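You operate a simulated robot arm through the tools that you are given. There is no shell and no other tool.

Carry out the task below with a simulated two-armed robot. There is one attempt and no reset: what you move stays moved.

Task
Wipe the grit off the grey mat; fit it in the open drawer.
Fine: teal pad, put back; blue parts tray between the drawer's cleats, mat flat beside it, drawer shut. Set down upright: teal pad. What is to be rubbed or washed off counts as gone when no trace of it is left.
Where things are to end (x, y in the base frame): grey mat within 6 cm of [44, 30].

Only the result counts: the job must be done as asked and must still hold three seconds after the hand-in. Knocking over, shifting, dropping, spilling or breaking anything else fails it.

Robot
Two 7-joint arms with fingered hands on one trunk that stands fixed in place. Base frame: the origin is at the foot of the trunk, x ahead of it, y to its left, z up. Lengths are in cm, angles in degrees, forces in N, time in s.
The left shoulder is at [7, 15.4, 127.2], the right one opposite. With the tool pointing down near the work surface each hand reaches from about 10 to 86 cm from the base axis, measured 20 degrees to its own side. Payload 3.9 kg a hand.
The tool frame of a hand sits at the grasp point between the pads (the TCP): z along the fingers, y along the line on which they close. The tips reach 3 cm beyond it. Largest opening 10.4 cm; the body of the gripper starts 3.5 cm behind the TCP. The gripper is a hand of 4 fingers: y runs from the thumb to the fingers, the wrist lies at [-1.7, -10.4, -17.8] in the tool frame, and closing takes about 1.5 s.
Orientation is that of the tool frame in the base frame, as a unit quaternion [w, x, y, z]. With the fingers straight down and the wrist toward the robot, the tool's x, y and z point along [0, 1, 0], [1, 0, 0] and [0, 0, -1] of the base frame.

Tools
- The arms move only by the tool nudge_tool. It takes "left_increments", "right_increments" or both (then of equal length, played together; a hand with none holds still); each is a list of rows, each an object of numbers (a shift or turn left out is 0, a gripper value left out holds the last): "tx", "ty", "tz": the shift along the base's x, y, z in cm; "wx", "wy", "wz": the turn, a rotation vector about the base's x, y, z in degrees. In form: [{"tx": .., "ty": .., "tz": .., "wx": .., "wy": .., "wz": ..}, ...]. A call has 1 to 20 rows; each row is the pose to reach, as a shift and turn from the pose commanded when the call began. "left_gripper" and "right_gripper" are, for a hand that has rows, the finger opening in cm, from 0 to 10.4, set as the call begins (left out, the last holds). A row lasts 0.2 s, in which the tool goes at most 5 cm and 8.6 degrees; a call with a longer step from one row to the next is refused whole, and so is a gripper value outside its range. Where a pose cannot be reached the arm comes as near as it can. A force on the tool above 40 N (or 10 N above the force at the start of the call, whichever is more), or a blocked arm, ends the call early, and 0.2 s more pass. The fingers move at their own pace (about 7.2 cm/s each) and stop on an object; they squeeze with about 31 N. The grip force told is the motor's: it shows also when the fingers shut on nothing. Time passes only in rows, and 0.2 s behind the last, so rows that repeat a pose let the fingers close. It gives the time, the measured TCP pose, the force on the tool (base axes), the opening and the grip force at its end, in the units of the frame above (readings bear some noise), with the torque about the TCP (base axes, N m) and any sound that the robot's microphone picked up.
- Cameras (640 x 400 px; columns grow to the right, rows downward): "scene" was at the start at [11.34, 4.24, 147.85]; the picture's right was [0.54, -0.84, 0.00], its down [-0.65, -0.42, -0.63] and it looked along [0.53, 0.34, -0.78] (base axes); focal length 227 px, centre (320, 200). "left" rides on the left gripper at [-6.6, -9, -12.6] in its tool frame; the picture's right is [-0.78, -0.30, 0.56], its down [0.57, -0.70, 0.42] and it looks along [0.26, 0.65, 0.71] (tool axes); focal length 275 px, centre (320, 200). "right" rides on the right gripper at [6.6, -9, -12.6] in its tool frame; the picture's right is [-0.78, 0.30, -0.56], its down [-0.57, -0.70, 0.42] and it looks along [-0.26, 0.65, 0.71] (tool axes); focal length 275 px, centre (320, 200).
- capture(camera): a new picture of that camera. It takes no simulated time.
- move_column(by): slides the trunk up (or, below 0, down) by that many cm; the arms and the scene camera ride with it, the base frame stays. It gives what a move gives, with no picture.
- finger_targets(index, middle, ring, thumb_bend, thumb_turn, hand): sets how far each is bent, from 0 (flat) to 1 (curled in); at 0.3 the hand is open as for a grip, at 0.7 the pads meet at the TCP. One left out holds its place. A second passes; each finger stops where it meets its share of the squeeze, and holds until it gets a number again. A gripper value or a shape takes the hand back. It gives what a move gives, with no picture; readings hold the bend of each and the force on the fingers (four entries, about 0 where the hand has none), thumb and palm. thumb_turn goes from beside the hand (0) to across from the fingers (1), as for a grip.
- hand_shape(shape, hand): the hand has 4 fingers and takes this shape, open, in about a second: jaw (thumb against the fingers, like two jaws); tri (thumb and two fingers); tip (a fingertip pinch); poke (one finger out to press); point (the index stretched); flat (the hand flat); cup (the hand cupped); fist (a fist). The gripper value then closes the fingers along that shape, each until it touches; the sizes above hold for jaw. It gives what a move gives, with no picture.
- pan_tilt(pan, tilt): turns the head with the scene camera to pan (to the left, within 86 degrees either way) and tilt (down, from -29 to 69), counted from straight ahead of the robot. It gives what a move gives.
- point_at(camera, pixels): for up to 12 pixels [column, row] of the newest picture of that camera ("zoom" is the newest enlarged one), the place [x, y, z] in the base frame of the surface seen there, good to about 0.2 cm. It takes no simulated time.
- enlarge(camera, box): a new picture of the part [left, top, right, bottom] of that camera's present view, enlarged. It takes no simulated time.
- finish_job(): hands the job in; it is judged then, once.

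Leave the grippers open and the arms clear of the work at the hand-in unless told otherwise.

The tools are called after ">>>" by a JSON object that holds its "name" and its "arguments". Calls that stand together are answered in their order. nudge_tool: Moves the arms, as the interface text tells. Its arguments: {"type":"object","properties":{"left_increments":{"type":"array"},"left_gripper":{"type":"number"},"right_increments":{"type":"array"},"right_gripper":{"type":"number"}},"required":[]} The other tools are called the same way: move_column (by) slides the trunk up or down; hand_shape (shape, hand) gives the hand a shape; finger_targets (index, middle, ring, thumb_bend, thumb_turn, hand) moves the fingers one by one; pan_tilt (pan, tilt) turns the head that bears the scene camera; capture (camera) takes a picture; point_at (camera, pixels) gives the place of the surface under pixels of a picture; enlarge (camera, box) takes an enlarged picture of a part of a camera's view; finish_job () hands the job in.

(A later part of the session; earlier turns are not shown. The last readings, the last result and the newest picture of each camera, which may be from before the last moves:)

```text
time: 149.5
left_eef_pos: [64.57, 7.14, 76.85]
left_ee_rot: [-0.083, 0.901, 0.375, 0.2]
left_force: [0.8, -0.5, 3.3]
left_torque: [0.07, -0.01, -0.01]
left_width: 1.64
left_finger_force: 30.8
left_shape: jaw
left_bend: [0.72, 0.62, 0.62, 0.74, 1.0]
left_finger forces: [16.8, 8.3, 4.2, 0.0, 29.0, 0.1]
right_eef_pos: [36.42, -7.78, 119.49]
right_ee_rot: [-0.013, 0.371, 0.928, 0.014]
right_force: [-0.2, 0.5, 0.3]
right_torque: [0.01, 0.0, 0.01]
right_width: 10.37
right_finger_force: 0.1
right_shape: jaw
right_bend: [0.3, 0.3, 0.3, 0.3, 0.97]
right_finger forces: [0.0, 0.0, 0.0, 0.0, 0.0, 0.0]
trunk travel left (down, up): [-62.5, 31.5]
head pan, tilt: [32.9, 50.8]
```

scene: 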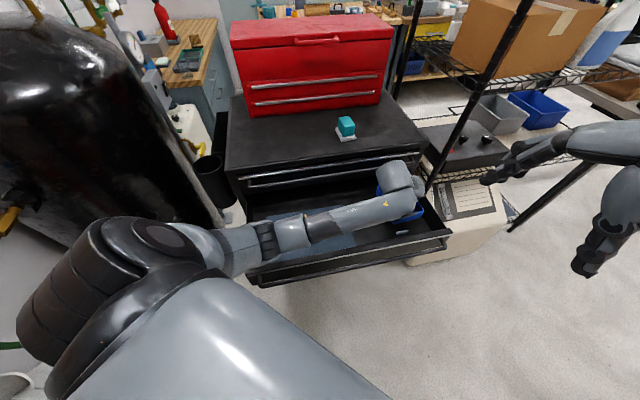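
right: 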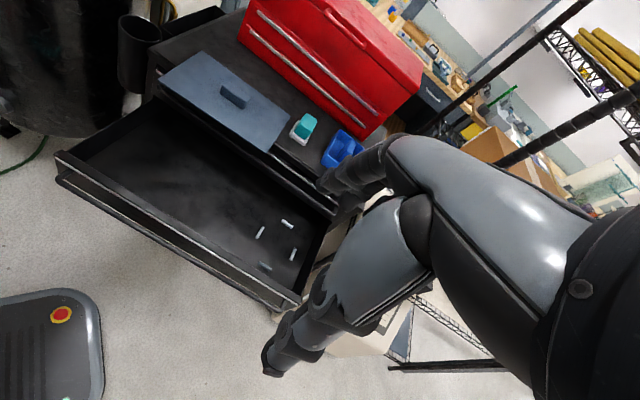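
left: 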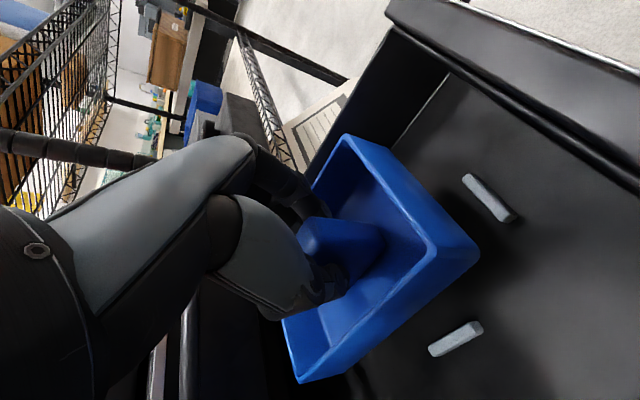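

Contact at the expected height. I open only to 3.4 cm (so the fingers don't press the tray walls).

>>> {"name": "nudge_tool", "arguments": {"left_increments": [{"tz": 0.05}, {"tz": 0.05}, {"tz": 0.05}, {"tz": 0.05}, {"tz": 0.05}], "left_gripper": 3.4}}

>>> {"name": "enlarge", "arguments": {"camera": "left", "box": [270, 120, 530, 400]}}

```text
time: 150.7
left_eef_pos: [64.64, 7.11, 76.83]
left_ee_rot: [-0.083, 0.901, 0.375, 0.199]
left_force: [-0.2, 0.3, 0.3]
left_torque: [0.02, 0.0, -0.01]
left_width: 3.4
left_finger_force: 0.1
left_shape: jaw
left_bend: [0.74, 0.52, 0.5, 0.73, 1.0]
left_finger forces: [0.1, 0.0, 0.0, 0.1, 0.1, 0.0]
right_eef_pos: [36.33, -7.85, 119.31]
right_ee_rot: [-0.014, 0.371, 0.929, 0.016]
right_force: [0.7, -0.1, 0.5]
right_torque: [0.02, 0.01, -0.01]
right_width: 10.4
right_finger_force: 0.1
right_shape: jaw
right_bend: [0.3, 0.3, 0.3, 0.3, 0.97]
right_finger forces: [0.0, 0.1, 0.1, 0.1, 0.0, 0.0]
trunk travel left (down, up): [-62.5, 31.5]
head pan, tilt: [32.9, 50.8]
```

```text
1.43 times, centred on (400, 260) of left
```

zoom: 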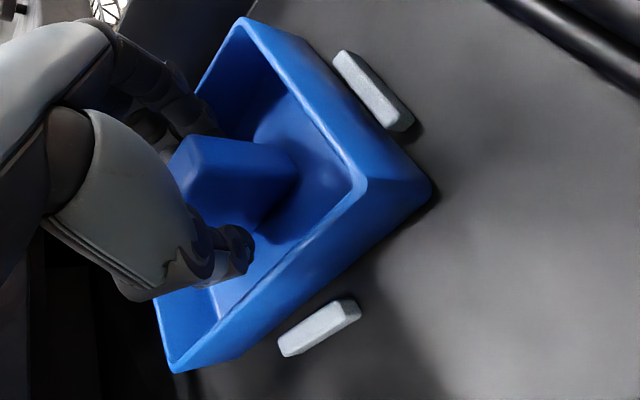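

Released, the tray sits between cleats. I raise the hand straight up out of the tray, then further up to z≈105.

>>> {"name": "nudge_tool", "arguments": {"left_increments": [{"tz": 0.6}, {"tz": 1.5}, {"tz": 3}, {"tz": 5}, {"tz": 8}, {"tz": 11.5}, {"tz": 15}, {"tz": 18.5}, {"tz": 22}, {"tz": 25.5}, {"tz": 28}, {"tz": 28}]}}

>>> {"name": "capture", "arguments": {"camera": "scene"}}

>>> {"name": "capture", "arguments": {"camera": "left"}}

```text
time: 153.3
left_eef_pos: [64.61, 7.17, 105.04]
left_ee_rot: [-0.083, 0.901, 0.375, 0.2]
left_force: [0.0, 1.0, -0.3]
left_torque: [0.03, -0.01, -0.01]
left_width: 3.4
left_finger_force: 0.0
left_shape: jaw
left_bend: [0.74, 0.52, 0.5, 0.73, 1.0]
left_finger forces: [0.0, 0.0, 0.1, 0.0, 0.0, 0.0]
right_eef_pos: [36.46, -7.79, 119.41]
right_ee_rot: [-0.015, 0.37, 0.929, 0.015]
right_force: [-0.4, -0.7, -0.1]
right_torque: [0.02, 0.0, -0.01]
right_width: 10.4
right_finger_force: 0.2
right_shape: jaw
right_bend: [0.3, 0.3, 0.3, 0.3, 0.97]
right_finger forces: [0.1, 0.1, 0.0, 0.1, 0.1, 0.0]
trunk travel left (down, up): [-62.5, 31.5]
head pan, tilt: [32.9, 50.8]
```

```text
taken
```

scene: 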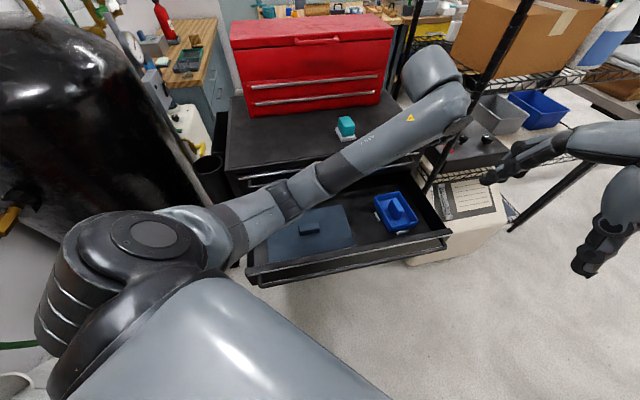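

```text
taken
```

left: 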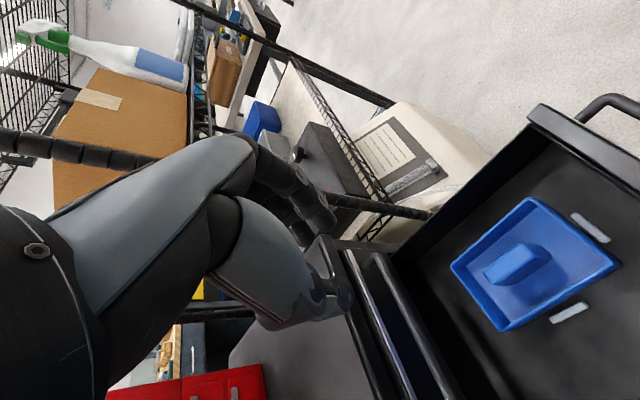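

The tray stands between the cleats. Now I clear the left arm away from the drawer: to about (48, 42, 106), untilting it.

>>> {"name": "nudge_tool", "arguments": {"left_increments": [{"tx": -1.7, "ty": 3.5, "tz": 0.2, "wx": -1.8, "wy": 1.8}, {"tx": -3.3, "ty": 7, "tz": 0.4, "wx": -3.5, "wy": 3.5}, {"tx": -5, "ty": 10.4, "tz": 0.6, "wx": -5.3, "wy": 5.3}, {"tx": -6.6, "ty": 13.9, "tz": 0.8, "wx": -7.1, "wy": 7.1}, {"tx": -8.3, "ty": 17.4, "tz": 1, "wx": -8.8, "wy": 8.8}, {"tx": -10, "ty": 20.9, "tz": 1, "wx": -10.6, "wy": 10.6}, {"tx": -11.6, "ty": 24.4, "tz": 1, "wx": -12.4, "wy": 12.4}, {"tx": -13.3, "ty": 27.8, "tz": 1, "wx": -14.1, "wy": 14.1}, {"tx": -15, "ty": 31.3, "tz": 1, "wx": -15.9, "wy": 15.9}, {"tx": -16.6, "ty": 34.8, "tz": 1, "wx": -17.7, "wy": 17.7}, {"tx": -16.6, "ty": 34.8, "tz": 1, "wx": -17.7, "wy": 17.7}], "left_gripper": 10.4}}

>>> {"name": "capture", "arguments": {"camera": "scene"}}

```text
time: 155.7
left_eef_pos: [48.3, 41.77, 106.04]
left_ee_rot: [0.0, 0.923, 0.384, -0.001]
left_force: [0.2, 0.0, 0.2]
left_torque: [0.02, 0.0, -0.01]
left_width: 10.36
left_finger_force: 0.0
left_shape: jaw
left_bend: [0.3, 0.3, 0.3, 0.3, 0.97]
left_finger forces: [0.0, 0.1, 0.0, 0.0, 0.0, 0.0]
right_eef_pos: [36.49, -7.84, 119.42]
right_ee_rot: [-0.015, 0.37, 0.929, 0.015]
right_force: [0.5, 0.1, -0.5]
right_torque: [-0.01, 0.04, 0.0]
right_width: 10.41
right_finger_force: 0.0
right_shape: jaw
right_bend: [0.3, 0.3, 0.3, 0.3, 0.97]
right_finger forces: [0.0, 0.0, 0.0, 0.0, 0.1, 0.0]
trunk travel left (down, up): [-62.5, 31.5]
head pan, tilt: [32.9, 50.8]
```

```text
taken
```

scene: 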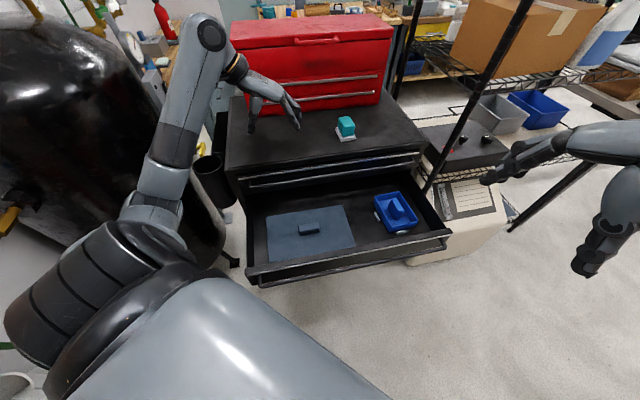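

Clear view of the whole job. I check closely that the tray is properly between the cleats and the mat is flat.

>>> {"name": "enlarge", "arguments": {"camera": "scene", "box": [240, 165, 460, 295]}}

>>> {"name": "point_at", "arguments": {"camera": "zoom", "pixels": [[395, 82], [489, 74], [524, 152], [422, 172], [393, 145], [305, 118], [82, 143], [340, 240], [86, 283], [400, 100], [500, 165], [400, 262]]}}

>>> {"name": "enlarge", "arguments": {"camera": "scene", "box": [365, 180, 435, 240]}}

```text
2.91 times, centred on (350, 230) of scene
```

zoom: 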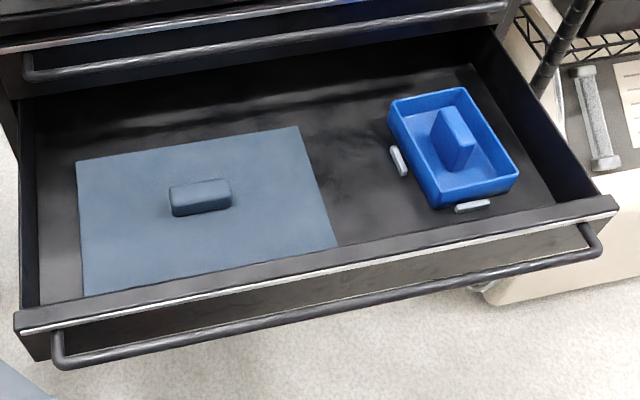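

```text
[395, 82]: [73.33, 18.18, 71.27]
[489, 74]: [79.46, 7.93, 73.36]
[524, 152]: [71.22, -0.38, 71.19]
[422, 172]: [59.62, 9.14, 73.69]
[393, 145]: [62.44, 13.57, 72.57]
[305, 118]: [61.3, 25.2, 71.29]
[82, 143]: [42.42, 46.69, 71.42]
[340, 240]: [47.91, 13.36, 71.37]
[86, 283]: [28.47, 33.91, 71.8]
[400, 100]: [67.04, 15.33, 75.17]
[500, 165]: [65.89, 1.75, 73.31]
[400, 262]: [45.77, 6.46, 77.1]
```

```text
6.67 times, centred on (400, 210) of scene
```

zoom: 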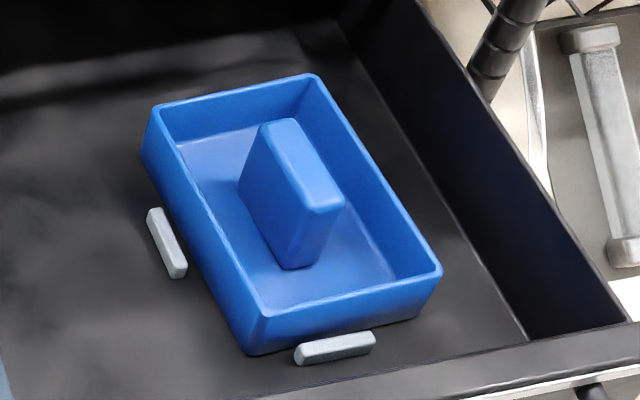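

>>> {"name": "point_at", "arguments": {"camera": "zoom", "pixels": [[266, 312], [438, 272], [312, 79], [157, 110], [248, 352], [418, 315], [145, 160], [166, 243], [335, 345]]}}

```text
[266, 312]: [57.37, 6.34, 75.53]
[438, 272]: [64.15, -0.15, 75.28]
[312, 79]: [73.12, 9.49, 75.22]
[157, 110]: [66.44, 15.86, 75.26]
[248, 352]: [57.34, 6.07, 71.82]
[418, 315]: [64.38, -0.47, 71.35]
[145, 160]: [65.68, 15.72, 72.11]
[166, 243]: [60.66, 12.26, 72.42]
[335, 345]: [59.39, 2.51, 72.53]
```

The tray sits flat between the cleats and the mat lies flat. To shut the drawer I use the right hand: closed to a fist, tilted to point forward-down, pushing on the drawer's handle bar at u≈30. First I form the fist.

>>> {"name": "hand_shape", "arguments": {"hand": "right", "shape": "fist"}}

>>> {"name": "nudge_tool", "arguments": {"right_increments": [{"tx": 0.3, "ty": 0.3, "tz": -2.5, "wx": 5.3, "wy": -5.3}, {"tx": 0.5, "ty": 0.6, "tz": -5, "wx": 10.6, "wy": -10.6}, {"tx": 0.8, "ty": 0.9, "tz": -7.5, "wx": 15.9, "wy": -15.9}, {"tx": 1, "ty": 1.2, "tz": -10, "wx": 21.2, "wy": -21.2}, {"tx": 1.2, "ty": 1.5, "tz": -13, "wx": 21.2, "wy": -21.2}, {"tx": 1.2, "ty": 1.5, "tz": -16, "wx": 21.2, "wy": -21.2}, {"tx": 1.2, "ty": 1.5, "tz": -16, "wx": 21.2, "wy": -21.2}]}}

>>> {"name": "capture", "arguments": {"camera": "scene"}}

>>> {"name": "capture", "arguments": {"camera": "right"}}

```text
time: 156.6
left_eef_pos: [48.28, 41.91, 105.97]
left_ee_rot: [-0.001, 0.924, 0.383, -0.001]
left_force: [-0.4, 0.1, 1.2]
left_torque: [-0.01, 0.02, 0.02]
left_width: 10.38
left_finger_force: 0.1
left_shape: jaw
left_bend: [0.3, 0.3, 0.3, 0.3, 0.97]
left_finger forces: [0.0, 0.1, 0.0, 0.1, 0.1, 0.0]
right_eef_pos: [36.33, -7.68, 119.44]
right_ee_rot: [-0.013, 0.37, 0.929, 0.014]
right_force: [-0.4, 0.1, 0.3]
right_torque: [0.01, -0.01, 0.0]
right_width: 0.03
right_finger_force: 0.0
right_shape: fist
right_bend: [1.0, 1.0, 1.0, 0.84, 0.84]
right_finger forces: [0.0, 0.0, 0.1, 0.0, 0.1, 0.1]
trunk travel left (down, up): [-62.5, 31.5]
head pan, tilt: [32.9, 50.8]
```

```text
time: 158.2
left_eef_pos: [48.17, 41.77, 106.12]
left_ee_rot: [0.0, 0.924, 0.383, -0.001]
left_force: [-0.4, 1.0, -0.3]
left_torque: [-0.03, -0.04, 0.02]
left_width: 10.35
left_finger_force: 0.1
left_shape: jaw
left_bend: [0.3, 0.3, 0.3, 0.3, 0.97]
left_finger forces: [0.0, 0.0, 0.0, 0.1, 0.0, 0.0]
right_eef_pos: [38.32, -6.68, 104.03]
right_ee_rot: [0.087, 0.351, 0.898, 0.251]
right_force: [0.2, 0.5, 0.2]
right_torque: [0.0, -0.03, -0.02]
right_width: 0.01
right_finger_force: 0.2
right_shape: fist
right_bend: [1.0, 1.0, 1.0, 0.84, 0.84]
right_finger forces: [0.0, 0.0, 0.0, 0.0, 0.0, 0.1]
right hand out of reach, approached as far as the arm can: row 6, 7
trunk travel left (down, up): [-62.5, 31.5]
head pan, tilt: [32.9, 50.8]
```

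```text
taken
```

scene: 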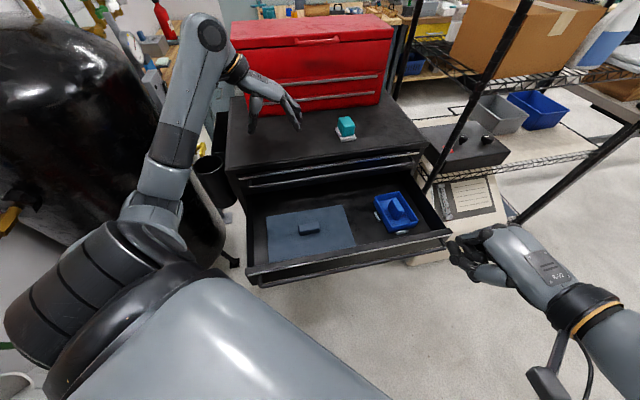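

```text
taken
```

right: 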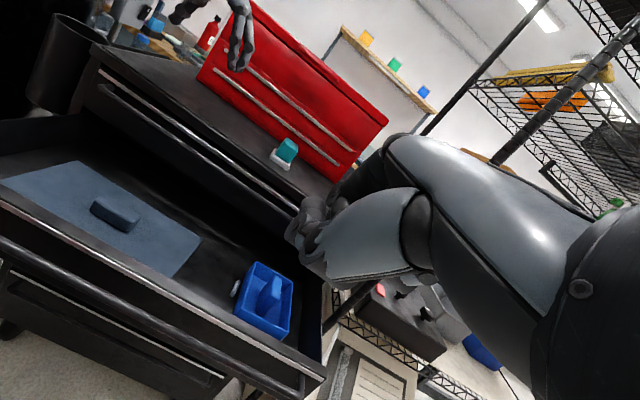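

At this height the right hand is too close to its shoulder. I'll go down further to the right, beside the drawer's front. First I check what stands there.

>>> {"name": "point_at", "arguments": {"camera": "scene", "pixels": [[410, 262], [470, 225], [500, 232], [440, 190], [515, 215], [450, 300], [400, 300], [449, 233], [440, 245]]}}

```text
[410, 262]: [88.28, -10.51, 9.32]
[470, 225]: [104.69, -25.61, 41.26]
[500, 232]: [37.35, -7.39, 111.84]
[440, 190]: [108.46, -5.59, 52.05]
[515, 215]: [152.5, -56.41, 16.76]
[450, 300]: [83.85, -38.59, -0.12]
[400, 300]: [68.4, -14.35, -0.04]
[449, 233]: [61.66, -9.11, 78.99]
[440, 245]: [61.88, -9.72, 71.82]
```

Nothing there below the hand. I move the right hand to (46, −20), then lower to z≈80 while tilting to 60°.

>>> {"name": "nudge_tool", "arguments": {"right_increments": [{"tx": 1.9, "ty": -3.3}, {"tx": 3.8, "ty": -6.6}, {"tx": 5.8, "ty": -10}, {"tx": 7.7, "ty": -13.3}, {"tx": 7.7, "ty": -13.3, "tz": -3, "wx": 3, "wy": -3}, {"tx": 7.7, "ty": -13.3, "tz": -6, "wx": 6, "wy": -6}, {"tx": 7.7, "ty": -13.3, "tz": -9, "wx": 9, "wy": -9}, {"tx": 7.7, "ty": -13.3, "tz": -12, "wx": 12, "wy": -12}, {"tx": 7.7, "ty": -13.3, "tz": -15, "wx": 15, "wy": -15}, {"tx": 7.7, "ty": -13.3, "tz": -18, "wx": 18, "wy": -18}, {"tx": 7.7, "ty": -13.3, "tz": -21, "wx": 21.2, "wy": -21.2}, {"tx": 7.7, "ty": -13.3, "tz": -24, "wx": 21.2, "wy": -21.2}, {"tx": 7.7, "ty": -13.3, "tz": -24, "wx": 21.2, "wy": -21.2}]}}

>>> {"name": "capture", "arguments": {"camera": "scene"}}

>>> {"name": "capture", "arguments": {"camera": "right"}}

```text
time: 161.0
left_eef_pos: [48.27, 41.94, 106.15]
left_ee_rot: [-0.001, 0.924, 0.383, -0.001]
left_force: [-0.4, -0.3, -0.3]
left_torque: [0.0, 0.01, 0.02]
left_width: 10.39
left_finger_force: 0.0
left_shape: jaw
left_bend: [0.3, 0.3, 0.3, 0.3, 0.97]
left_finger forces: [0.0, 0.0, 0.1, 0.0, 0.0, 0.0]
right_eef_pos: [46.07, -20.14, 79.8]
right_ee_rot: [0.185, 0.31, 0.804, 0.472]
right_force: [-0.4, -0.3, -0.3]
right_torque: [-0.02, -0.03, 0.01]
right_width: 0.0
right_finger_force: 0.1
right_shape: fist
right_bend: [1.0, 1.0, 1.0, 0.84, 0.84]
right_finger forces: [0.0, 0.0, 0.0, 0.1, 0.1, 0.0]
right hand out of reach, approached as far as the arm can: row 1
trunk travel left (down, up): [-62.5, 31.5]
head pan, tilt: [32.9, 50.8]
```

```text
taken
```

scene: 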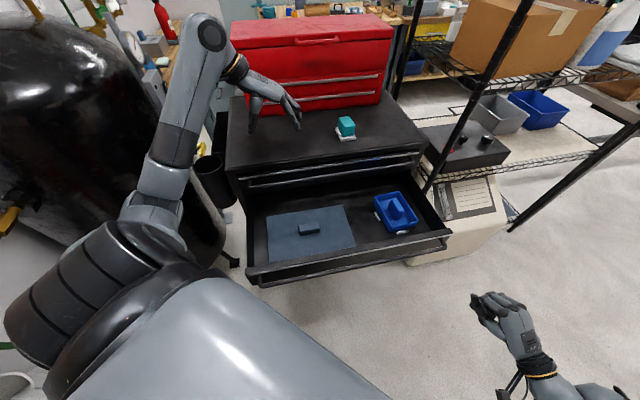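

```text
taken
```

right: 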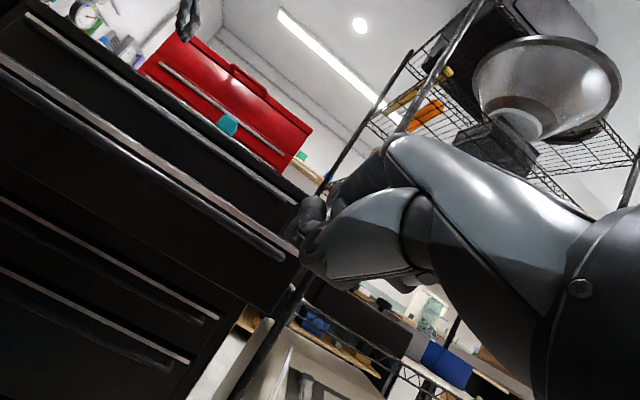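

The right fist is low and pointing forward at the drawer's height. I measure where its knuckles are relative to the TCP, and the handle bar line.

>>> {"name": "enlarge", "arguments": {"camera": "scene", "box": [440, 260, 580, 360]}}

>>> {"name": "point_at", "arguments": {"camera": "zoom", "pixels": [[150, 150], [150, 180], [190, 160], [230, 150], [280, 150], [330, 170], [360, 200], [250, 200], [200, 210], [260, 260], [170, 215]]}}

>>> {"name": "enlarge", "arguments": {"camera": "scene", "box": [240, 200, 460, 300]}}

>>> {"name": "point_at", "arguments": {"camera": "zoom", "pixels": [[65, 235], [200, 215], [350, 180], [450, 155], [560, 130], [590, 115], [350, 160], [450, 135], [300, 185], [500, 135]]}}

```text
4.00 times, centred on (510, 310) of scene
```

zoom: 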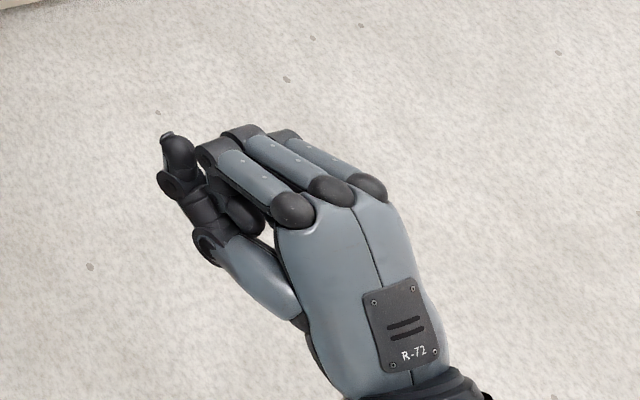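

```text
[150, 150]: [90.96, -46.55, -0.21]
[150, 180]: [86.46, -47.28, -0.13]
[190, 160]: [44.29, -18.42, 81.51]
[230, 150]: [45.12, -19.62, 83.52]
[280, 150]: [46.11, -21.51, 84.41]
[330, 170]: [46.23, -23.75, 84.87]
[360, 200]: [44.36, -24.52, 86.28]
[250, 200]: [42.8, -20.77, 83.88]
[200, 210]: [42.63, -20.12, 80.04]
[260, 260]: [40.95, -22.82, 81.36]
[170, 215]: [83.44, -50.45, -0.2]
```

```text
2.91 times, centred on (350, 250) of scene
```

zoom: 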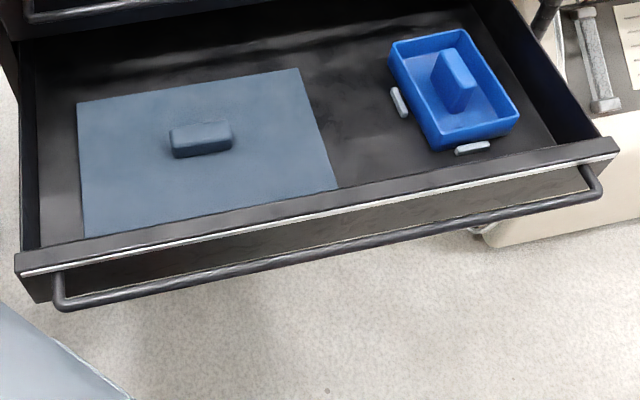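

```text
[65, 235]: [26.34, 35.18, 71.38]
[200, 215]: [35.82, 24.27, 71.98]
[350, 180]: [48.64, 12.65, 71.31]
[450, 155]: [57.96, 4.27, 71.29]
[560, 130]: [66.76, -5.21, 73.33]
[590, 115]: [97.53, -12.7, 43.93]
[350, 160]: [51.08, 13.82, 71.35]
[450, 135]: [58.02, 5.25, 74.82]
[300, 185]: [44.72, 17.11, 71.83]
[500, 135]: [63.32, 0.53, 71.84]
```

>>> {"name": "point_at", "arguments": {"camera": "zoom", "pixels": [[200, 281], [300, 258], [400, 235], [500, 212], [560, 199], [400, 205], [400, 198], [300, 225], [500, 178], [120, 296]]}}

```text
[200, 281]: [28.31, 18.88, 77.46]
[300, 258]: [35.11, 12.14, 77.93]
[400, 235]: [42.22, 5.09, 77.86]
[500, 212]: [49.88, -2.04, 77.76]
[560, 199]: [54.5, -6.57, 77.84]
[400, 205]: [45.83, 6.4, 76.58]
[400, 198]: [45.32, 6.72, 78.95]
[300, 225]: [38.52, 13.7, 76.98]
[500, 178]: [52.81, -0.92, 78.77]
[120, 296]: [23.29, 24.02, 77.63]
```

The bar runs at v≈33.5, z≈77.8. I bring the fist in front of it at u≈28, v≈25, z≈75.5 so the knuckles match the bar's height.

>>> {"name": "nudge_tool", "arguments": {"right_increments": [{"tx": -1.5, "ty": 3, "tz": -1}, {"tx": -2.9, "ty": 6, "tz": -2}, {"tx": -4.3, "ty": 9, "tz": -3}, {"tx": -5.7, "ty": 12, "tz": -4.3}, {"tx": -7.2, "ty": 15, "tz": -4.3}, {"tx": -8.6, "ty": 18, "tz": -4.3}, {"tx": -8.6, "ty": 18, "tz": -4.3}]}}

>>> {"name": "capture", "arguments": {"camera": "scene"}}

>>> {"name": "enlarge", "arguments": {"camera": "scene", "box": [340, 220, 520, 350]}}

```text
time: 162.6
left_eef_pos: [48.23, 41.75, 106.02]
left_ee_rot: [0.0, 0.924, 0.383, -0.002]
left_force: [0.3, 0.4, 0.2]
left_torque: [0.02, -0.01, -0.06]
left_width: 10.37
left_finger_force: 0.0
left_shape: jaw
left_bend: [0.3, 0.3, 0.3, 0.3, 0.97]
left_finger forces: [0.0, 0.0, 0.0, 0.0, 0.1, 0.1]
right_eef_pos: [37.44, -1.92, 75.78]
right_ee_rot: [0.186, 0.312, 0.803, 0.472]
right_force: [1.2, 0.8, 1.2]
right_torque: [0.01, 0.03, -0.02]
right_width: 0.02
right_finger_force: 0.0
right_shape: fist
right_bend: [1.0, 1.0, 1.0, 0.84, 0.84]
right_finger forces: [0.0, 0.0, 0.1, 0.0, 0.0, 0.0]
trunk travel left (down, up): [-62.5, 31.5]
head pan, tilt: [32.9, 50.8]
```

```text
taken
```

scene: 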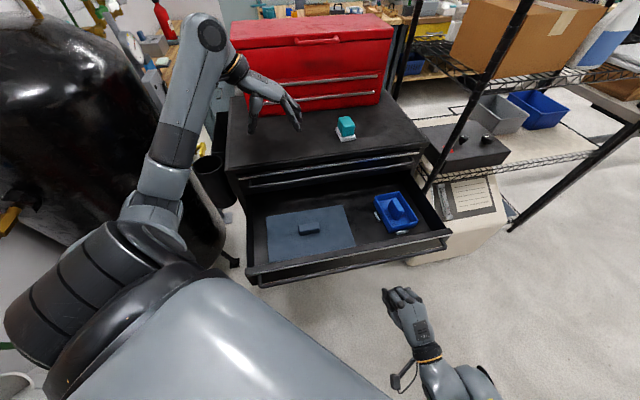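

```text
3.08 times, centred on (430, 285) of scene
```

zoom: 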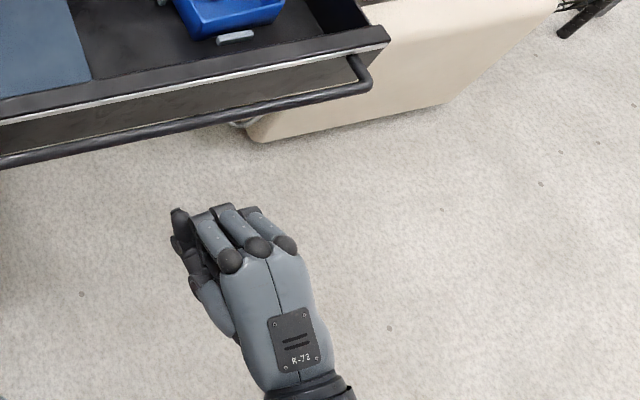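

The fist faces the bar squarely. I advance along +v gently until contact.

>>> {"name": "nudge_tool", "arguments": {"right_increments": [{"tx": 0.9, "ty": 0.9}, {"tx": 1.8, "ty": 1.8}, {"tx": 2.7, "ty": 2.7}, {"tx": 3.6, "ty": 3.6}, {"tx": 4.4, "ty": 4.4}, {"tx": 5.2, "ty": 5.2}, {"tx": 5.2, "ty": 5.2}]}}

>>> {"name": "enlarge", "arguments": {"camera": "scene", "box": [340, 200, 480, 310]}}

```text
time: 164.2
left_eef_pos: [48.34, 41.84, 106.06]
left_ee_rot: [0.0, 0.923, 0.384, -0.001]
left_force: [0.0, -0.7, 0.4]
left_torque: [0.01, -0.03, 0.0]
left_width: 10.38
left_finger_force: 0.1
left_shape: jaw
left_bend: [0.3, 0.3, 0.3, 0.3, 0.97]
left_finger forces: [0.1, 0.0, 0.0, 0.0, 0.0, 0.1]
right_eef_pos: [42.61, 3.29, 75.29]
right_ee_rot: [0.185, 0.31, 0.805, 0.471]
right_force: [-0.5, -0.3, -1.2]
right_torque: [-0.03, 0.0, 0.04]
right_width: 0.0
right_finger_force: 0.0
right_shape: fist
right_bend: [1.0, 1.0, 1.0, 0.84, 0.84]
right_finger forces: [0.1, 0.0, 0.0, 0.0, 1.6, 0.1]
trunk travel left (down, up): [-62.5, 31.5]
head pan, tilt: [32.9, 50.8]
```

```text
3.64 times, centred on (410, 255) of scene
```

zoom: 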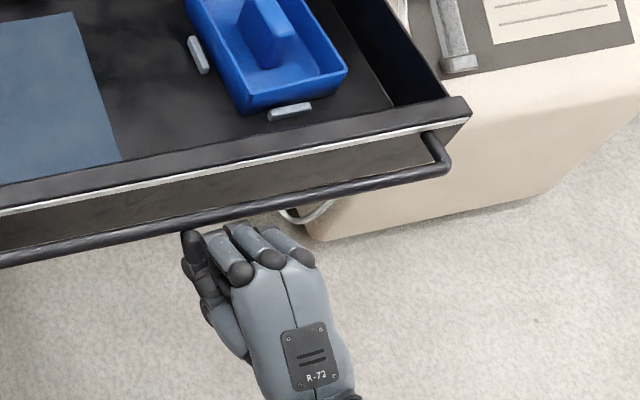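

The thumb tip leads and touches first. I back off 2 cm and tuck the thumb in fully so the knuckles do the pushing.

>>> {"name": "nudge_tool", "arguments": {"right_increments": [{"tx": -0.8, "ty": -0.8}, {"tx": -1.5, "ty": -1.5}, {"tx": -1.5, "ty": -1.5}]}}

>>> {"name": "finger_targets", "arguments": {"hand": "right", "thumb_bend": 0.6, "thumb_turn": 0.0}}

>>> {"name": "enlarge", "arguments": {"camera": "scene", "box": [340, 200, 480, 310]}}

```text
time: 165.0
left_eef_pos: [48.24, 41.79, 106.09]
left_ee_rot: [0.0, 0.924, 0.383, -0.002]
left_force: [0.4, -1.2, -0.6]
left_torque: [-0.01, -0.02, 0.02]
left_width: 10.39
left_finger_force: 0.1
left_shape: jaw
left_bend: [0.3, 0.3, 0.3, 0.3, 0.97]
left_finger forces: [0.2, 0.0, 0.0, 0.0, 0.0, 0.1]
right_eef_pos: [41.13, 1.79, 75.58]
right_ee_rot: [0.185, 0.31, 0.805, 0.472]
right_force: [0.3, -0.8, -0.5]
right_torque: [-0.02, 0.0, -0.03]
right_width: 0.0
right_finger_force: 0.0
right_shape: fist
right_bend: [1.0, 1.0, 1.0, 0.84, 0.84]
right_finger forces: [0.1, 0.1, 0.0, 0.0, 0.0, 0.0]
trunk travel left (down, up): [-62.5, 31.5]
head pan, tilt: [32.9, 50.8]
```

```text
time: 166.0
left_eef_pos: [48.3, 41.81, 106.11]
left_ee_rot: [0.0, 0.924, 0.383, 0.0]
left_force: [0.3, 0.8, 0.3]
left_torque: [-0.03, 0.01, -0.03]
left_width: 10.38
left_finger_force: 0.1
left_shape: jaw
left_bend: [0.3, 0.3, 0.3, 0.3, 0.97]
left_finger forces: [0.0, 0.1, 0.0, 0.0, 0.0, 0.0]
right_eef_pos: [41.11, 1.71, 75.52]
right_ee_rot: [0.185, 0.31, 0.804, 0.472]
right_force: [0.7, 0.7, -1.1]
right_torque: [-0.04, 0.04, -0.01]
right_width: 7.6
right_finger_force: 0.1
right_shape: fingers
right_bend: [1.0, 1.0, 1.0, 0.6, 0.0]
right_finger forces: [0.1, 0.1, 0.0, 0.1, 0.0, 0.0]
trunk travel left (down, up): [-62.5, 31.5]
head pan, tilt: [32.9, 50.8]
```

```text
3.64 times, centred on (410, 255) of scene
```

zoom: 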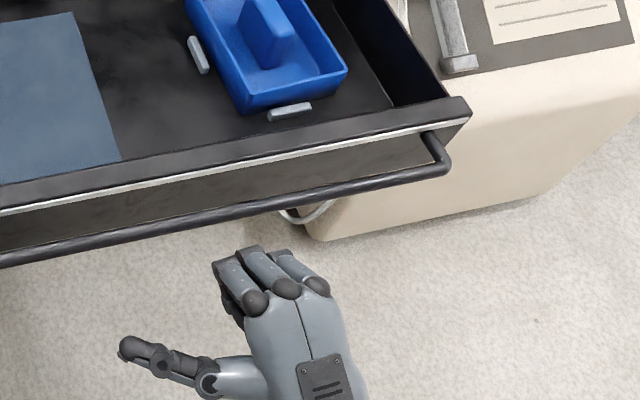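

The knuckles now lead. I lower 0.8 cm to centre them on the bar and push forward about 6 cm along +v.

>>> {"name": "nudge_tool", "arguments": {"right_increments": [{"tz": -0.8}, {"tx": 0.7, "ty": 0.7, "tz": -0.8}, {"tx": 1.4, "ty": 1.4, "tz": -0.8}, {"tx": 2.1, "ty": 2.1, "tz": -0.8}, {"tx": 2.8, "ty": 2.8, "tz": -0.8}, {"tx": 3.5, "ty": 3.5, "tz": -0.8}, {"tx": 4.2, "ty": 4.2, "tz": -0.8}, {"tx": 4.2, "ty": 4.2, "tz": -0.8}]}}

>>> {"name": "capture", "arguments": {"camera": "scene"}}

>>> {"name": "enlarge", "arguments": {"camera": "scene", "box": [340, 200, 480, 310]}}

```text
time: 167.8
left_eef_pos: [48.39, 41.78, 106.08]
left_ee_rot: [0.0, 0.924, 0.383, -0.002]
left_force: [-0.5, 1.0, -0.4]
left_torque: [0.03, 0.03, -0.01]
left_width: 10.4
left_finger_force: 0.0
left_shape: jaw
left_bend: [0.3, 0.3, 0.3, 0.3, 0.97]
left_finger forces: [0.0, 0.0, 0.0, 0.0, 0.1, 0.1]
right_eef_pos: [45.6, 5.89, 74.74]
right_ee_rot: [0.185, 0.31, 0.805, 0.471]
right_force: [-0.9, -0.2, -0.1]
right_torque: [-0.01, -0.01, -0.02]
right_width: 7.62
right_finger_force: 0.0
right_shape: fingers
right_bend: [1.0, 1.0, 1.0, 0.6, 0.0]
right_finger forces: [0.0, 0.1, 0.1, 0.0, 0.0, 0.0]
trunk travel left (down, up): [-62.5, 31.5]
head pan, tilt: [32.9, 50.8]
```

```text
taken
```

scene: 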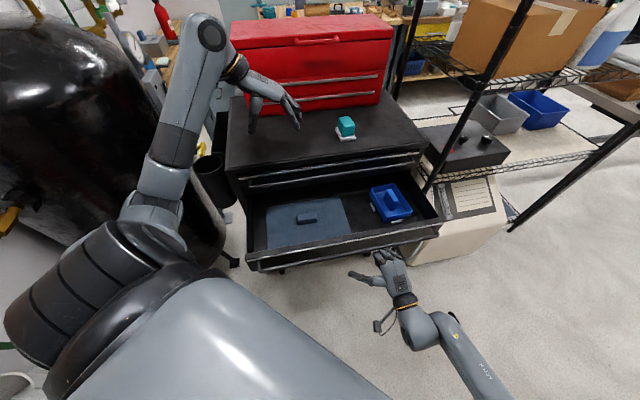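

```text
3.64 times, centred on (410, 255) of scene
```

zoom: 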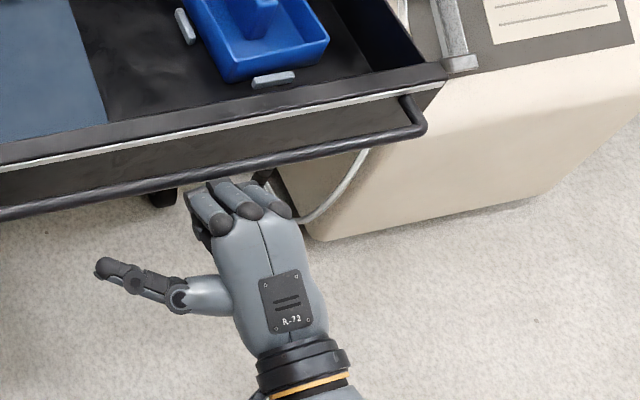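

The drawer is sliding in with little force and contents stay put. I continue steadily, 12 cm more.

>>> {"name": "nudge_tool", "arguments": {"right_increments": [{"tx": 0.7, "ty": 0.7}, {"tx": 1.4, "ty": 1.4}, {"tx": 2.1, "ty": 2.1}, {"tx": 2.8, "ty": 2.8}, {"tx": 3.5, "ty": 3.5}, {"tx": 4.2, "ty": 4.2}, {"tx": 4.9, "ty": 4.9}, {"tx": 5.6, "ty": 5.6}, {"tx": 6.3, "ty": 6.3}, {"tx": 7, "ty": 7}, {"tx": 7.7, "ty": 7.7}, {"tx": 8.4, "ty": 8.4}, {"tx": 8.4, "ty": 8.4}]}}

>>> {"name": "capture", "arguments": {"camera": "scene"}}

>>> {"name": "enlarge", "arguments": {"camera": "scene", "box": [240, 160, 460, 290]}}

```text
time: 170.6
left_eef_pos: [48.17, 41.82, 106.06]
left_ee_rot: [-0.001, 0.923, 0.384, 0.0]
left_force: [-0.1, 1.0, 0.6]
left_torque: [0.04, -0.03, 0.0]
left_width: 10.37
left_finger_force: 0.3
left_shape: jaw
left_bend: [0.3, 0.3, 0.3, 0.3, 0.97]
left_finger forces: [0.1, 0.0, 0.1, 0.0, 0.0, 0.0]
right_eef_pos: [53.63, 14.39, 74.88]
right_ee_rot: [0.186, 0.31, 0.804, 0.471]
right_force: [0.3, -0.9, 0.0]
right_torque: [-0.03, 0.01, 0.03]
right_width: 7.62
right_finger_force: 0.1
right_shape: fingers
right_bend: [1.0, 1.0, 1.0, 0.6, 0.0]
right_finger forces: [0.0, 0.1, 0.0, 0.0, 0.0, 0.0]
trunk travel left (down, up): [-62.5, 31.5]
head pan, tilt: [32.9, 50.8]
```

```text
taken
```

scene: 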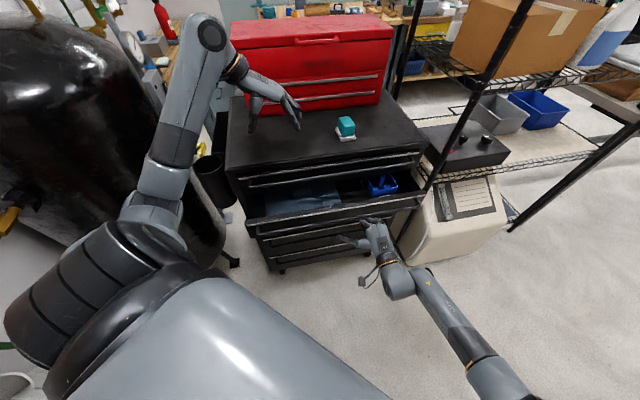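

```text
2.91 times, centred on (350, 225) of scene
```

zoom: 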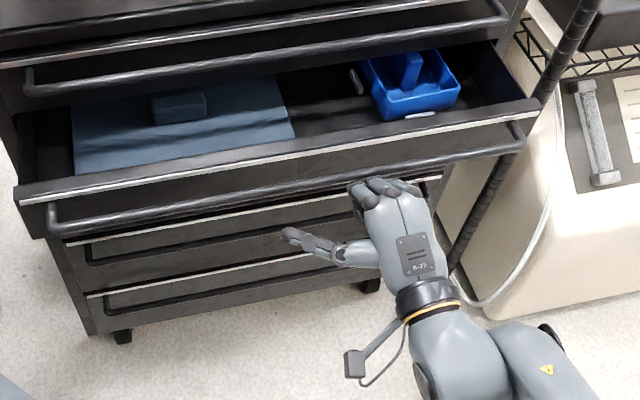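

Going well; the mat and tray ride along. I push on, another 9 cm.

>>> {"name": "nudge_tool", "arguments": {"right_increments": [{"tx": 0.7, "ty": 0.7}, {"tx": 1.4, "ty": 1.4}, {"tx": 2.1, "ty": 2.1}, {"tx": 2.8, "ty": 2.8}, {"tx": 3.5, "ty": 3.5}, {"tx": 4.2, "ty": 4.2}, {"tx": 4.9, "ty": 4.9}, {"tx": 5.6, "ty": 5.6}, {"tx": 6.3, "ty": 6.3}, {"tx": 6.3, "ty": 6.3}]}}

>>> {"name": "enlarge", "arguments": {"camera": "scene", "box": [230, 140, 450, 270]}}

```text
time: 172.8
left_eef_pos: [48.2, 41.78, 106.08]
left_ee_rot: [0.0, 0.924, 0.383, -0.002]
left_force: [0.7, 0.2, 0.0]
left_torque: [-0.03, 0.0, -0.04]
left_width: 10.35
left_finger_force: 0.1
left_shape: jaw
left_bend: [0.3, 0.3, 0.3, 0.3, 0.97]
left_finger forces: [0.1, 0.1, 0.1, 0.1, 0.0, 0.0]
right_eef_pos: [59.43, 20.57, 75.0]
right_ee_rot: [0.185, 0.311, 0.804, 0.471]
right_force: [0.3, -1.9, -0.1]
right_torque: [-0.01, -0.02, -0.02]
right_width: 7.62
right_finger_force: 1.0
right_shape: fingers
right_bend: [1.0, 1.0, 1.0, 0.6, 0.0]
right_finger forces: [0.0, 1.5, 0.0, 0.0, 0.0, 0.0]
right hand out of reach, approached as far as the arm can: row 9, 10
trunk travel left (down, up): [-62.5, 31.5]
head pan, tilt: [32.9, 50.8]
```

```text
2.91 times, centred on (340, 205) of scene
```

zoom: 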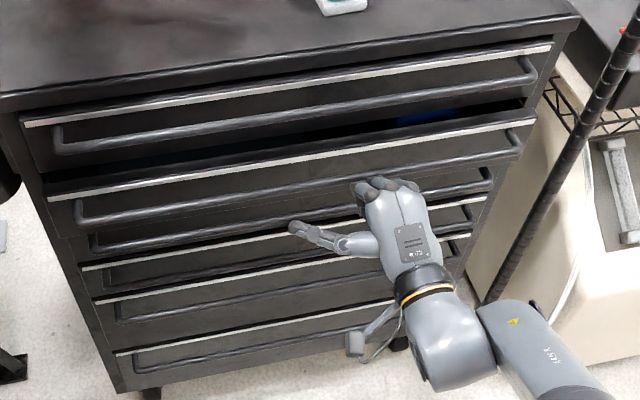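

Almost shut, but the right arm is at full stretch. I back off 3 cm, lower the trunk 8 cm (left fingertips stay ≥3 cm above the cabinet top) and continue.

>>> {"name": "nudge_tool", "arguments": {"right_increments": [{"tx": -1, "ty": -1}, {"tx": -2, "ty": -2}, {"tx": -3, "ty": -3}, {"tx": -3, "ty": -3}]}}

>>> {"name": "capture", "arguments": {"camera": "scene"}}

```text
time: 173.8
left_eef_pos: [48.25, 41.87, 106.0]
left_ee_rot: [0.0, 0.924, 0.383, -0.001]
left_force: [0.6, 0.6, 0.2]
left_torque: [0.0, 0.0, 0.03]
left_width: 10.36
left_finger_force: 0.1
left_shape: jaw
left_bend: [0.3, 0.3, 0.3, 0.3, 0.97]
left_finger forces: [0.0, 0.1, 0.1, 0.1, 0.0, 0.1]
right_eef_pos: [56.41, 17.33, 75.11]
right_ee_rot: [0.184, 0.309, 0.805, 0.472]
right_force: [0.0, 0.2, 0.5]
right_torque: [0.02, 0.02, 0.0]
right_width: 7.63
right_finger_force: 0.1
right_shape: fingers
right_bend: [1.0, 1.0, 1.0, 0.6, 0.0]
right_finger forces: [0.0, 0.0, 0.0, 0.0, 0.0, 0.0]
trunk travel left (down, up): [-62.5, 31.5]
head pan, tilt: [32.9, 50.8]
```

```text
taken
```

scene: 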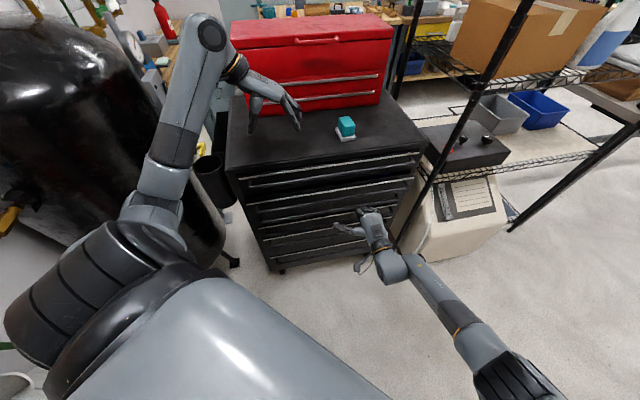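

Before lowering the trunk I check the left elbow's surroundings.

>>> {"name": "point_at", "arguments": {"camera": "scene", "pixels": [[165, 190], [150, 225], [190, 200], [205, 230], [175, 130], [210, 180], [215, 160], [195, 250]]}}

```text
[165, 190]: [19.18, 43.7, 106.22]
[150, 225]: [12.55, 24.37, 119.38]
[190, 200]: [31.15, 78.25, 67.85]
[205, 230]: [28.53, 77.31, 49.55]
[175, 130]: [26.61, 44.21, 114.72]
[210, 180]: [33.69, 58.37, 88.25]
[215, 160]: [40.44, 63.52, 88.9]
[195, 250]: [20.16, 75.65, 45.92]
```

Plenty of room (bin rim 20 cm away). Lowering the trunk 8 cm.

>>> {"name": "move_column", "arguments": {"by": -8}}

>>> {"name": "nudge_tool", "arguments": {"right_increments": [{"tz": 2}, {"tz": 4}, {"tz": 6}, {"tz": 8}, {"tz": 8}]}}

>>> {"name": "enlarge", "arguments": {"camera": "scene", "box": [230, 140, 450, 290]}}

```text
time: 175.0
left_eef_pos: [48.3, 41.82, 98.1]
left_ee_rot: [0.0, 0.924, 0.383, -0.001]
left_force: [-0.2, 0.6, -0.5]
left_torque: [0.06, 0.03, -0.03]
left_width: 10.36
left_finger_force: 0.1
left_shape: jaw
left_bend: [0.3, 0.3, 0.3, 0.3, 0.97]
left_finger forces: [0.1, 0.1, 0.0, 0.0, 0.1, 0.0]
right_eef_pos: [56.48, 17.31, 67.26]
right_ee_rot: [0.185, 0.31, 0.804, 0.472]
right_force: [-0.8, -0.9, 0.0]
right_torque: [-0.01, -0.01, 0.0]
right_width: 7.63
right_finger_force: 0.1
right_shape: fingers
right_bend: [1.0, 1.0, 1.0, 0.6, 0.0]
right_finger forces: [0.0, 0.0, 0.0, 0.0, 0.1, 0.0]
trunk travel left (down, up): [-54.5, 39.5]
head pan, tilt: [32.9, 50.8]
```

```text
time: 176.2
left_eef_pos: [48.29, 41.86, 98.02]
left_ee_rot: [-0.001, 0.923, 0.384, -0.001]
left_force: [0.5, 0.3, 1.5]
left_torque: [0.02, 0.0, -0.01]
left_width: 10.34
left_finger_force: 0.0
left_shape: jaw
left_bend: [0.3, 0.3, 0.3, 0.3, 0.97]
left_finger forces: [0.0, 0.0, 0.1, 0.0, 0.1, 0.0]
right_eef_pos: [56.55, 17.24, 74.98]
right_ee_rot: [0.185, 0.31, 0.805, 0.471]
right_force: [-0.5, -0.2, 0.6]
right_torque: [0.0, 0.0, 0.0]
right_width: 7.62
right_finger_force: 0.1
right_shape: fingers
right_bend: [1.0, 1.0, 1.0, 0.6, 0.0]
right_finger forces: [0.0, 0.0, 0.0, 0.0, 0.1, 0.0]
trunk travel left (down, up): [-54.5, 39.5]
head pan, tilt: [32.9, 50.8]
```

```text
2.67 times, centred on (340, 215) of scene
```

zoom: 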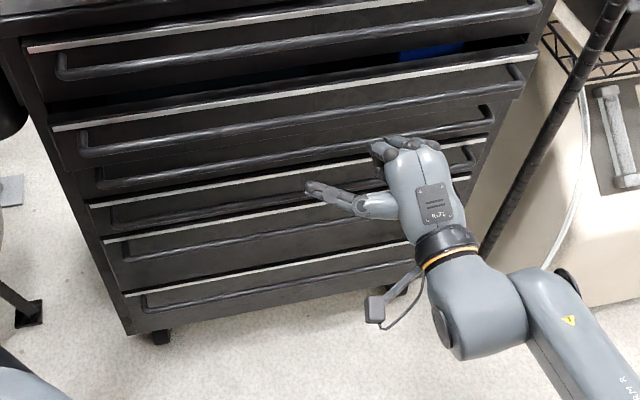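

The drawer still stands out a few centimetres. I measure its bar against the closed drawers' bars.

>>> {"name": "point_at", "arguments": {"camera": "zoom", "pixels": [[300, 47], [300, 121], [300, 155], [300, 193], [300, 30], [300, 95], [200, 60], [200, 135], [300, 100], [300, 238]]}}

```text
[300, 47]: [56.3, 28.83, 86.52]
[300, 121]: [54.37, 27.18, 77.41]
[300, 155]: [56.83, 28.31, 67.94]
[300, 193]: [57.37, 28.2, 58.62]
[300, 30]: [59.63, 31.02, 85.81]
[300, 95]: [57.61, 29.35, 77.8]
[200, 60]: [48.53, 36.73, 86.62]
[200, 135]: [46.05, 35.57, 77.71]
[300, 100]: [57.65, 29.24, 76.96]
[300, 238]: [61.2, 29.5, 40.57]
```

Remaining travel is 2.5 cm. I push forward again from v=52 up to v≈59.3, in small steps near the end.

>>> {"name": "nudge_tool", "arguments": {"right_increments": [{"tx": 0.9, "ty": 0.9}, {"tx": 1.8, "ty": 1.8}, {"tx": 2.5, "ty": 2.5}, {"tx": 3.1, "ty": 3.1}, {"tx": 3.6, "ty": 3.6}, {"tx": 4.1, "ty": 4.1}, {"tx": 4.5, "ty": 4.5}, {"tx": 4.8, "ty": 4.8}, {"tx": 5.0, "ty": 5.0}, {"tx": 5.0, "ty": 5.0}]}}

>>> {"name": "enlarge", "arguments": {"camera": "scene", "box": [230, 140, 450, 290]}}

>>> {"name": "point_at", "arguments": {"camera": "zoom", "pixels": [[300, 47], [300, 115], [300, 112], [300, 118], [300, 155], [200, 60], [200, 128], [200, 131], [200, 125], [300, 90]]}}

```text
time: 178.4
left_eef_pos: [48.37, 41.8, 98.23]
left_ee_rot: [-0.001, 0.923, 0.384, -0.001]
left_force: [-0.5, 0.0, 0.9]
left_torque: [-0.03, -0.03, 0.01]
left_width: 10.38
left_finger_force: 0.0
left_shape: jaw
left_bend: [0.3, 0.3, 0.3, 0.3, 0.97]
left_finger forces: [0.0, 0.0, 0.1, 0.1, 0.0, 0.0]
right_eef_pos: [61.5, 22.17, 75.21]
right_ee_rot: [0.186, 0.311, 0.804, 0.472]
right_force: [-0.7, -1.0, 0.6]
right_torque: [0.02, -0.06, -0.05]
right_width: 7.63
right_finger_force: 0.7
right_shape: fingers
right_bend: [1.0, 1.0, 1.0, 0.6, 0.0]
right_finger forces: [0.0, 2.0, 0.0, 0.0, 0.0, 0.1]
trunk travel left (down, up): [-54.5, 39.5]
head pan, tilt: [32.9, 50.8]
```

```text
2.67 times, centred on (340, 215) of scene
```

zoom: 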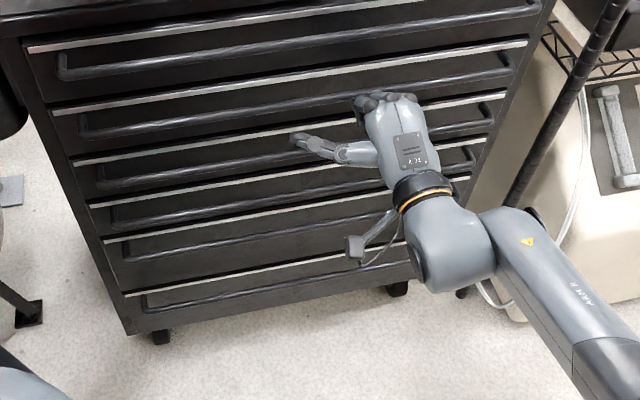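

```text
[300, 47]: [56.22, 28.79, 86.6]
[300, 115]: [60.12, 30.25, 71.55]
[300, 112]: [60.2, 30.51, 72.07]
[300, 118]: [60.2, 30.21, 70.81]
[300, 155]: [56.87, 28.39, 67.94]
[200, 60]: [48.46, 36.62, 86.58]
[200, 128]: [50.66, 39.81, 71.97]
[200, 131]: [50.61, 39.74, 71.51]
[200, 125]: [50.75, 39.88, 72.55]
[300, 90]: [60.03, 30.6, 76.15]
```

The drawer looks flush. I measure its bar and panel against the others precisely.

>>> {"name": "point_at", "arguments": {"camera": "zoom", "pixels": [[300, 100], [300, 102], [200, 114], [200, 116], [300, 82], [200, 96], [300, 60], [200, 75], [300, 68], [300, 20], [200, 35], [300, 130]]}}

>>> {"name": "enlarge", "arguments": {"camera": "scene", "box": [225, 150, 345, 230]}}

```text
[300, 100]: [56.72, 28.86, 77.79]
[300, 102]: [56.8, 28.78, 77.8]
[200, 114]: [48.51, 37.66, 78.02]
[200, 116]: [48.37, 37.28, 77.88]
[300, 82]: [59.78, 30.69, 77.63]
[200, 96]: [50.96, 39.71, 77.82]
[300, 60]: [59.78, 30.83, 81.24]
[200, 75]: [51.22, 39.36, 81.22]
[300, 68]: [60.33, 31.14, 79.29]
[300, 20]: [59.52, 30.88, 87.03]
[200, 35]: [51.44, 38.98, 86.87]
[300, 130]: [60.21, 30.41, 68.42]
```

```text
5.00 times, centred on (285, 190) of scene
```

zoom: 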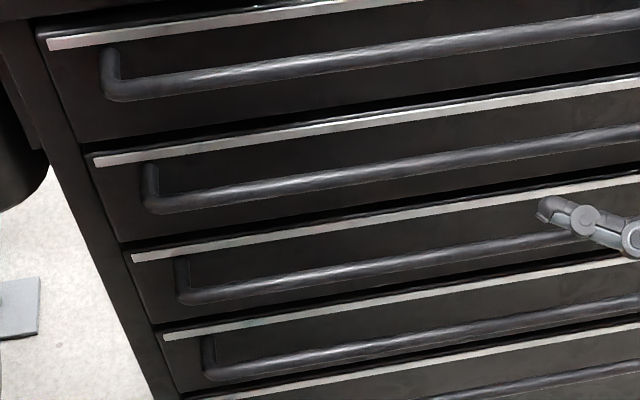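

Its panel (v≈64.0) is flush with the others. I press a further 0.5 cm to confirm it is against the stop.

>>> {"name": "nudge_tool", "arguments": {"right_increments": [{"tx": 0.15, "ty": 0.15}, {"tx": 0.3, "ty": 0.3}, {"tx": 0.4, "ty": 0.4}, {"tx": 0.4, "ty": 0.4}]}}

```text
time: 179.4
left_eef_pos: [47.94, 41.62, 98.47]
left_ee_rot: [0.0, 0.923, 0.384, 0.001]
left_force: [-0.4, 0.2, -0.3]
left_torque: [-0.02, 0.0, -0.01]
left_width: 10.38
left_finger_force: 0.0
left_shape: jaw
left_bend: [0.3, 0.3, 0.3, 0.3, 0.97]
left_finger forces: [0.0, 0.0, 0.0, 0.0, 0.0, 0.1]
right_eef_pos: [61.74, 22.53, 75.48]
right_ee_rot: [0.187, 0.31, 0.803, 0.473]
right_force: [-16.6, -17.9, 10.2]
right_torque: [0.35, -0.48, -0.28]
right_width: 7.64
right_finger_force: 13.4
right_shape: fingers
right_bend: [1.0, 1.0, 1.0, 0.6, 0.0]
right_finger forces: [0.0, 26.8, 0.0, 0.0, 0.1, 0.0]
trunk travel left (down, up): [-54.5, 39.5]
head pan, tilt: [32.9, 50.8]
```

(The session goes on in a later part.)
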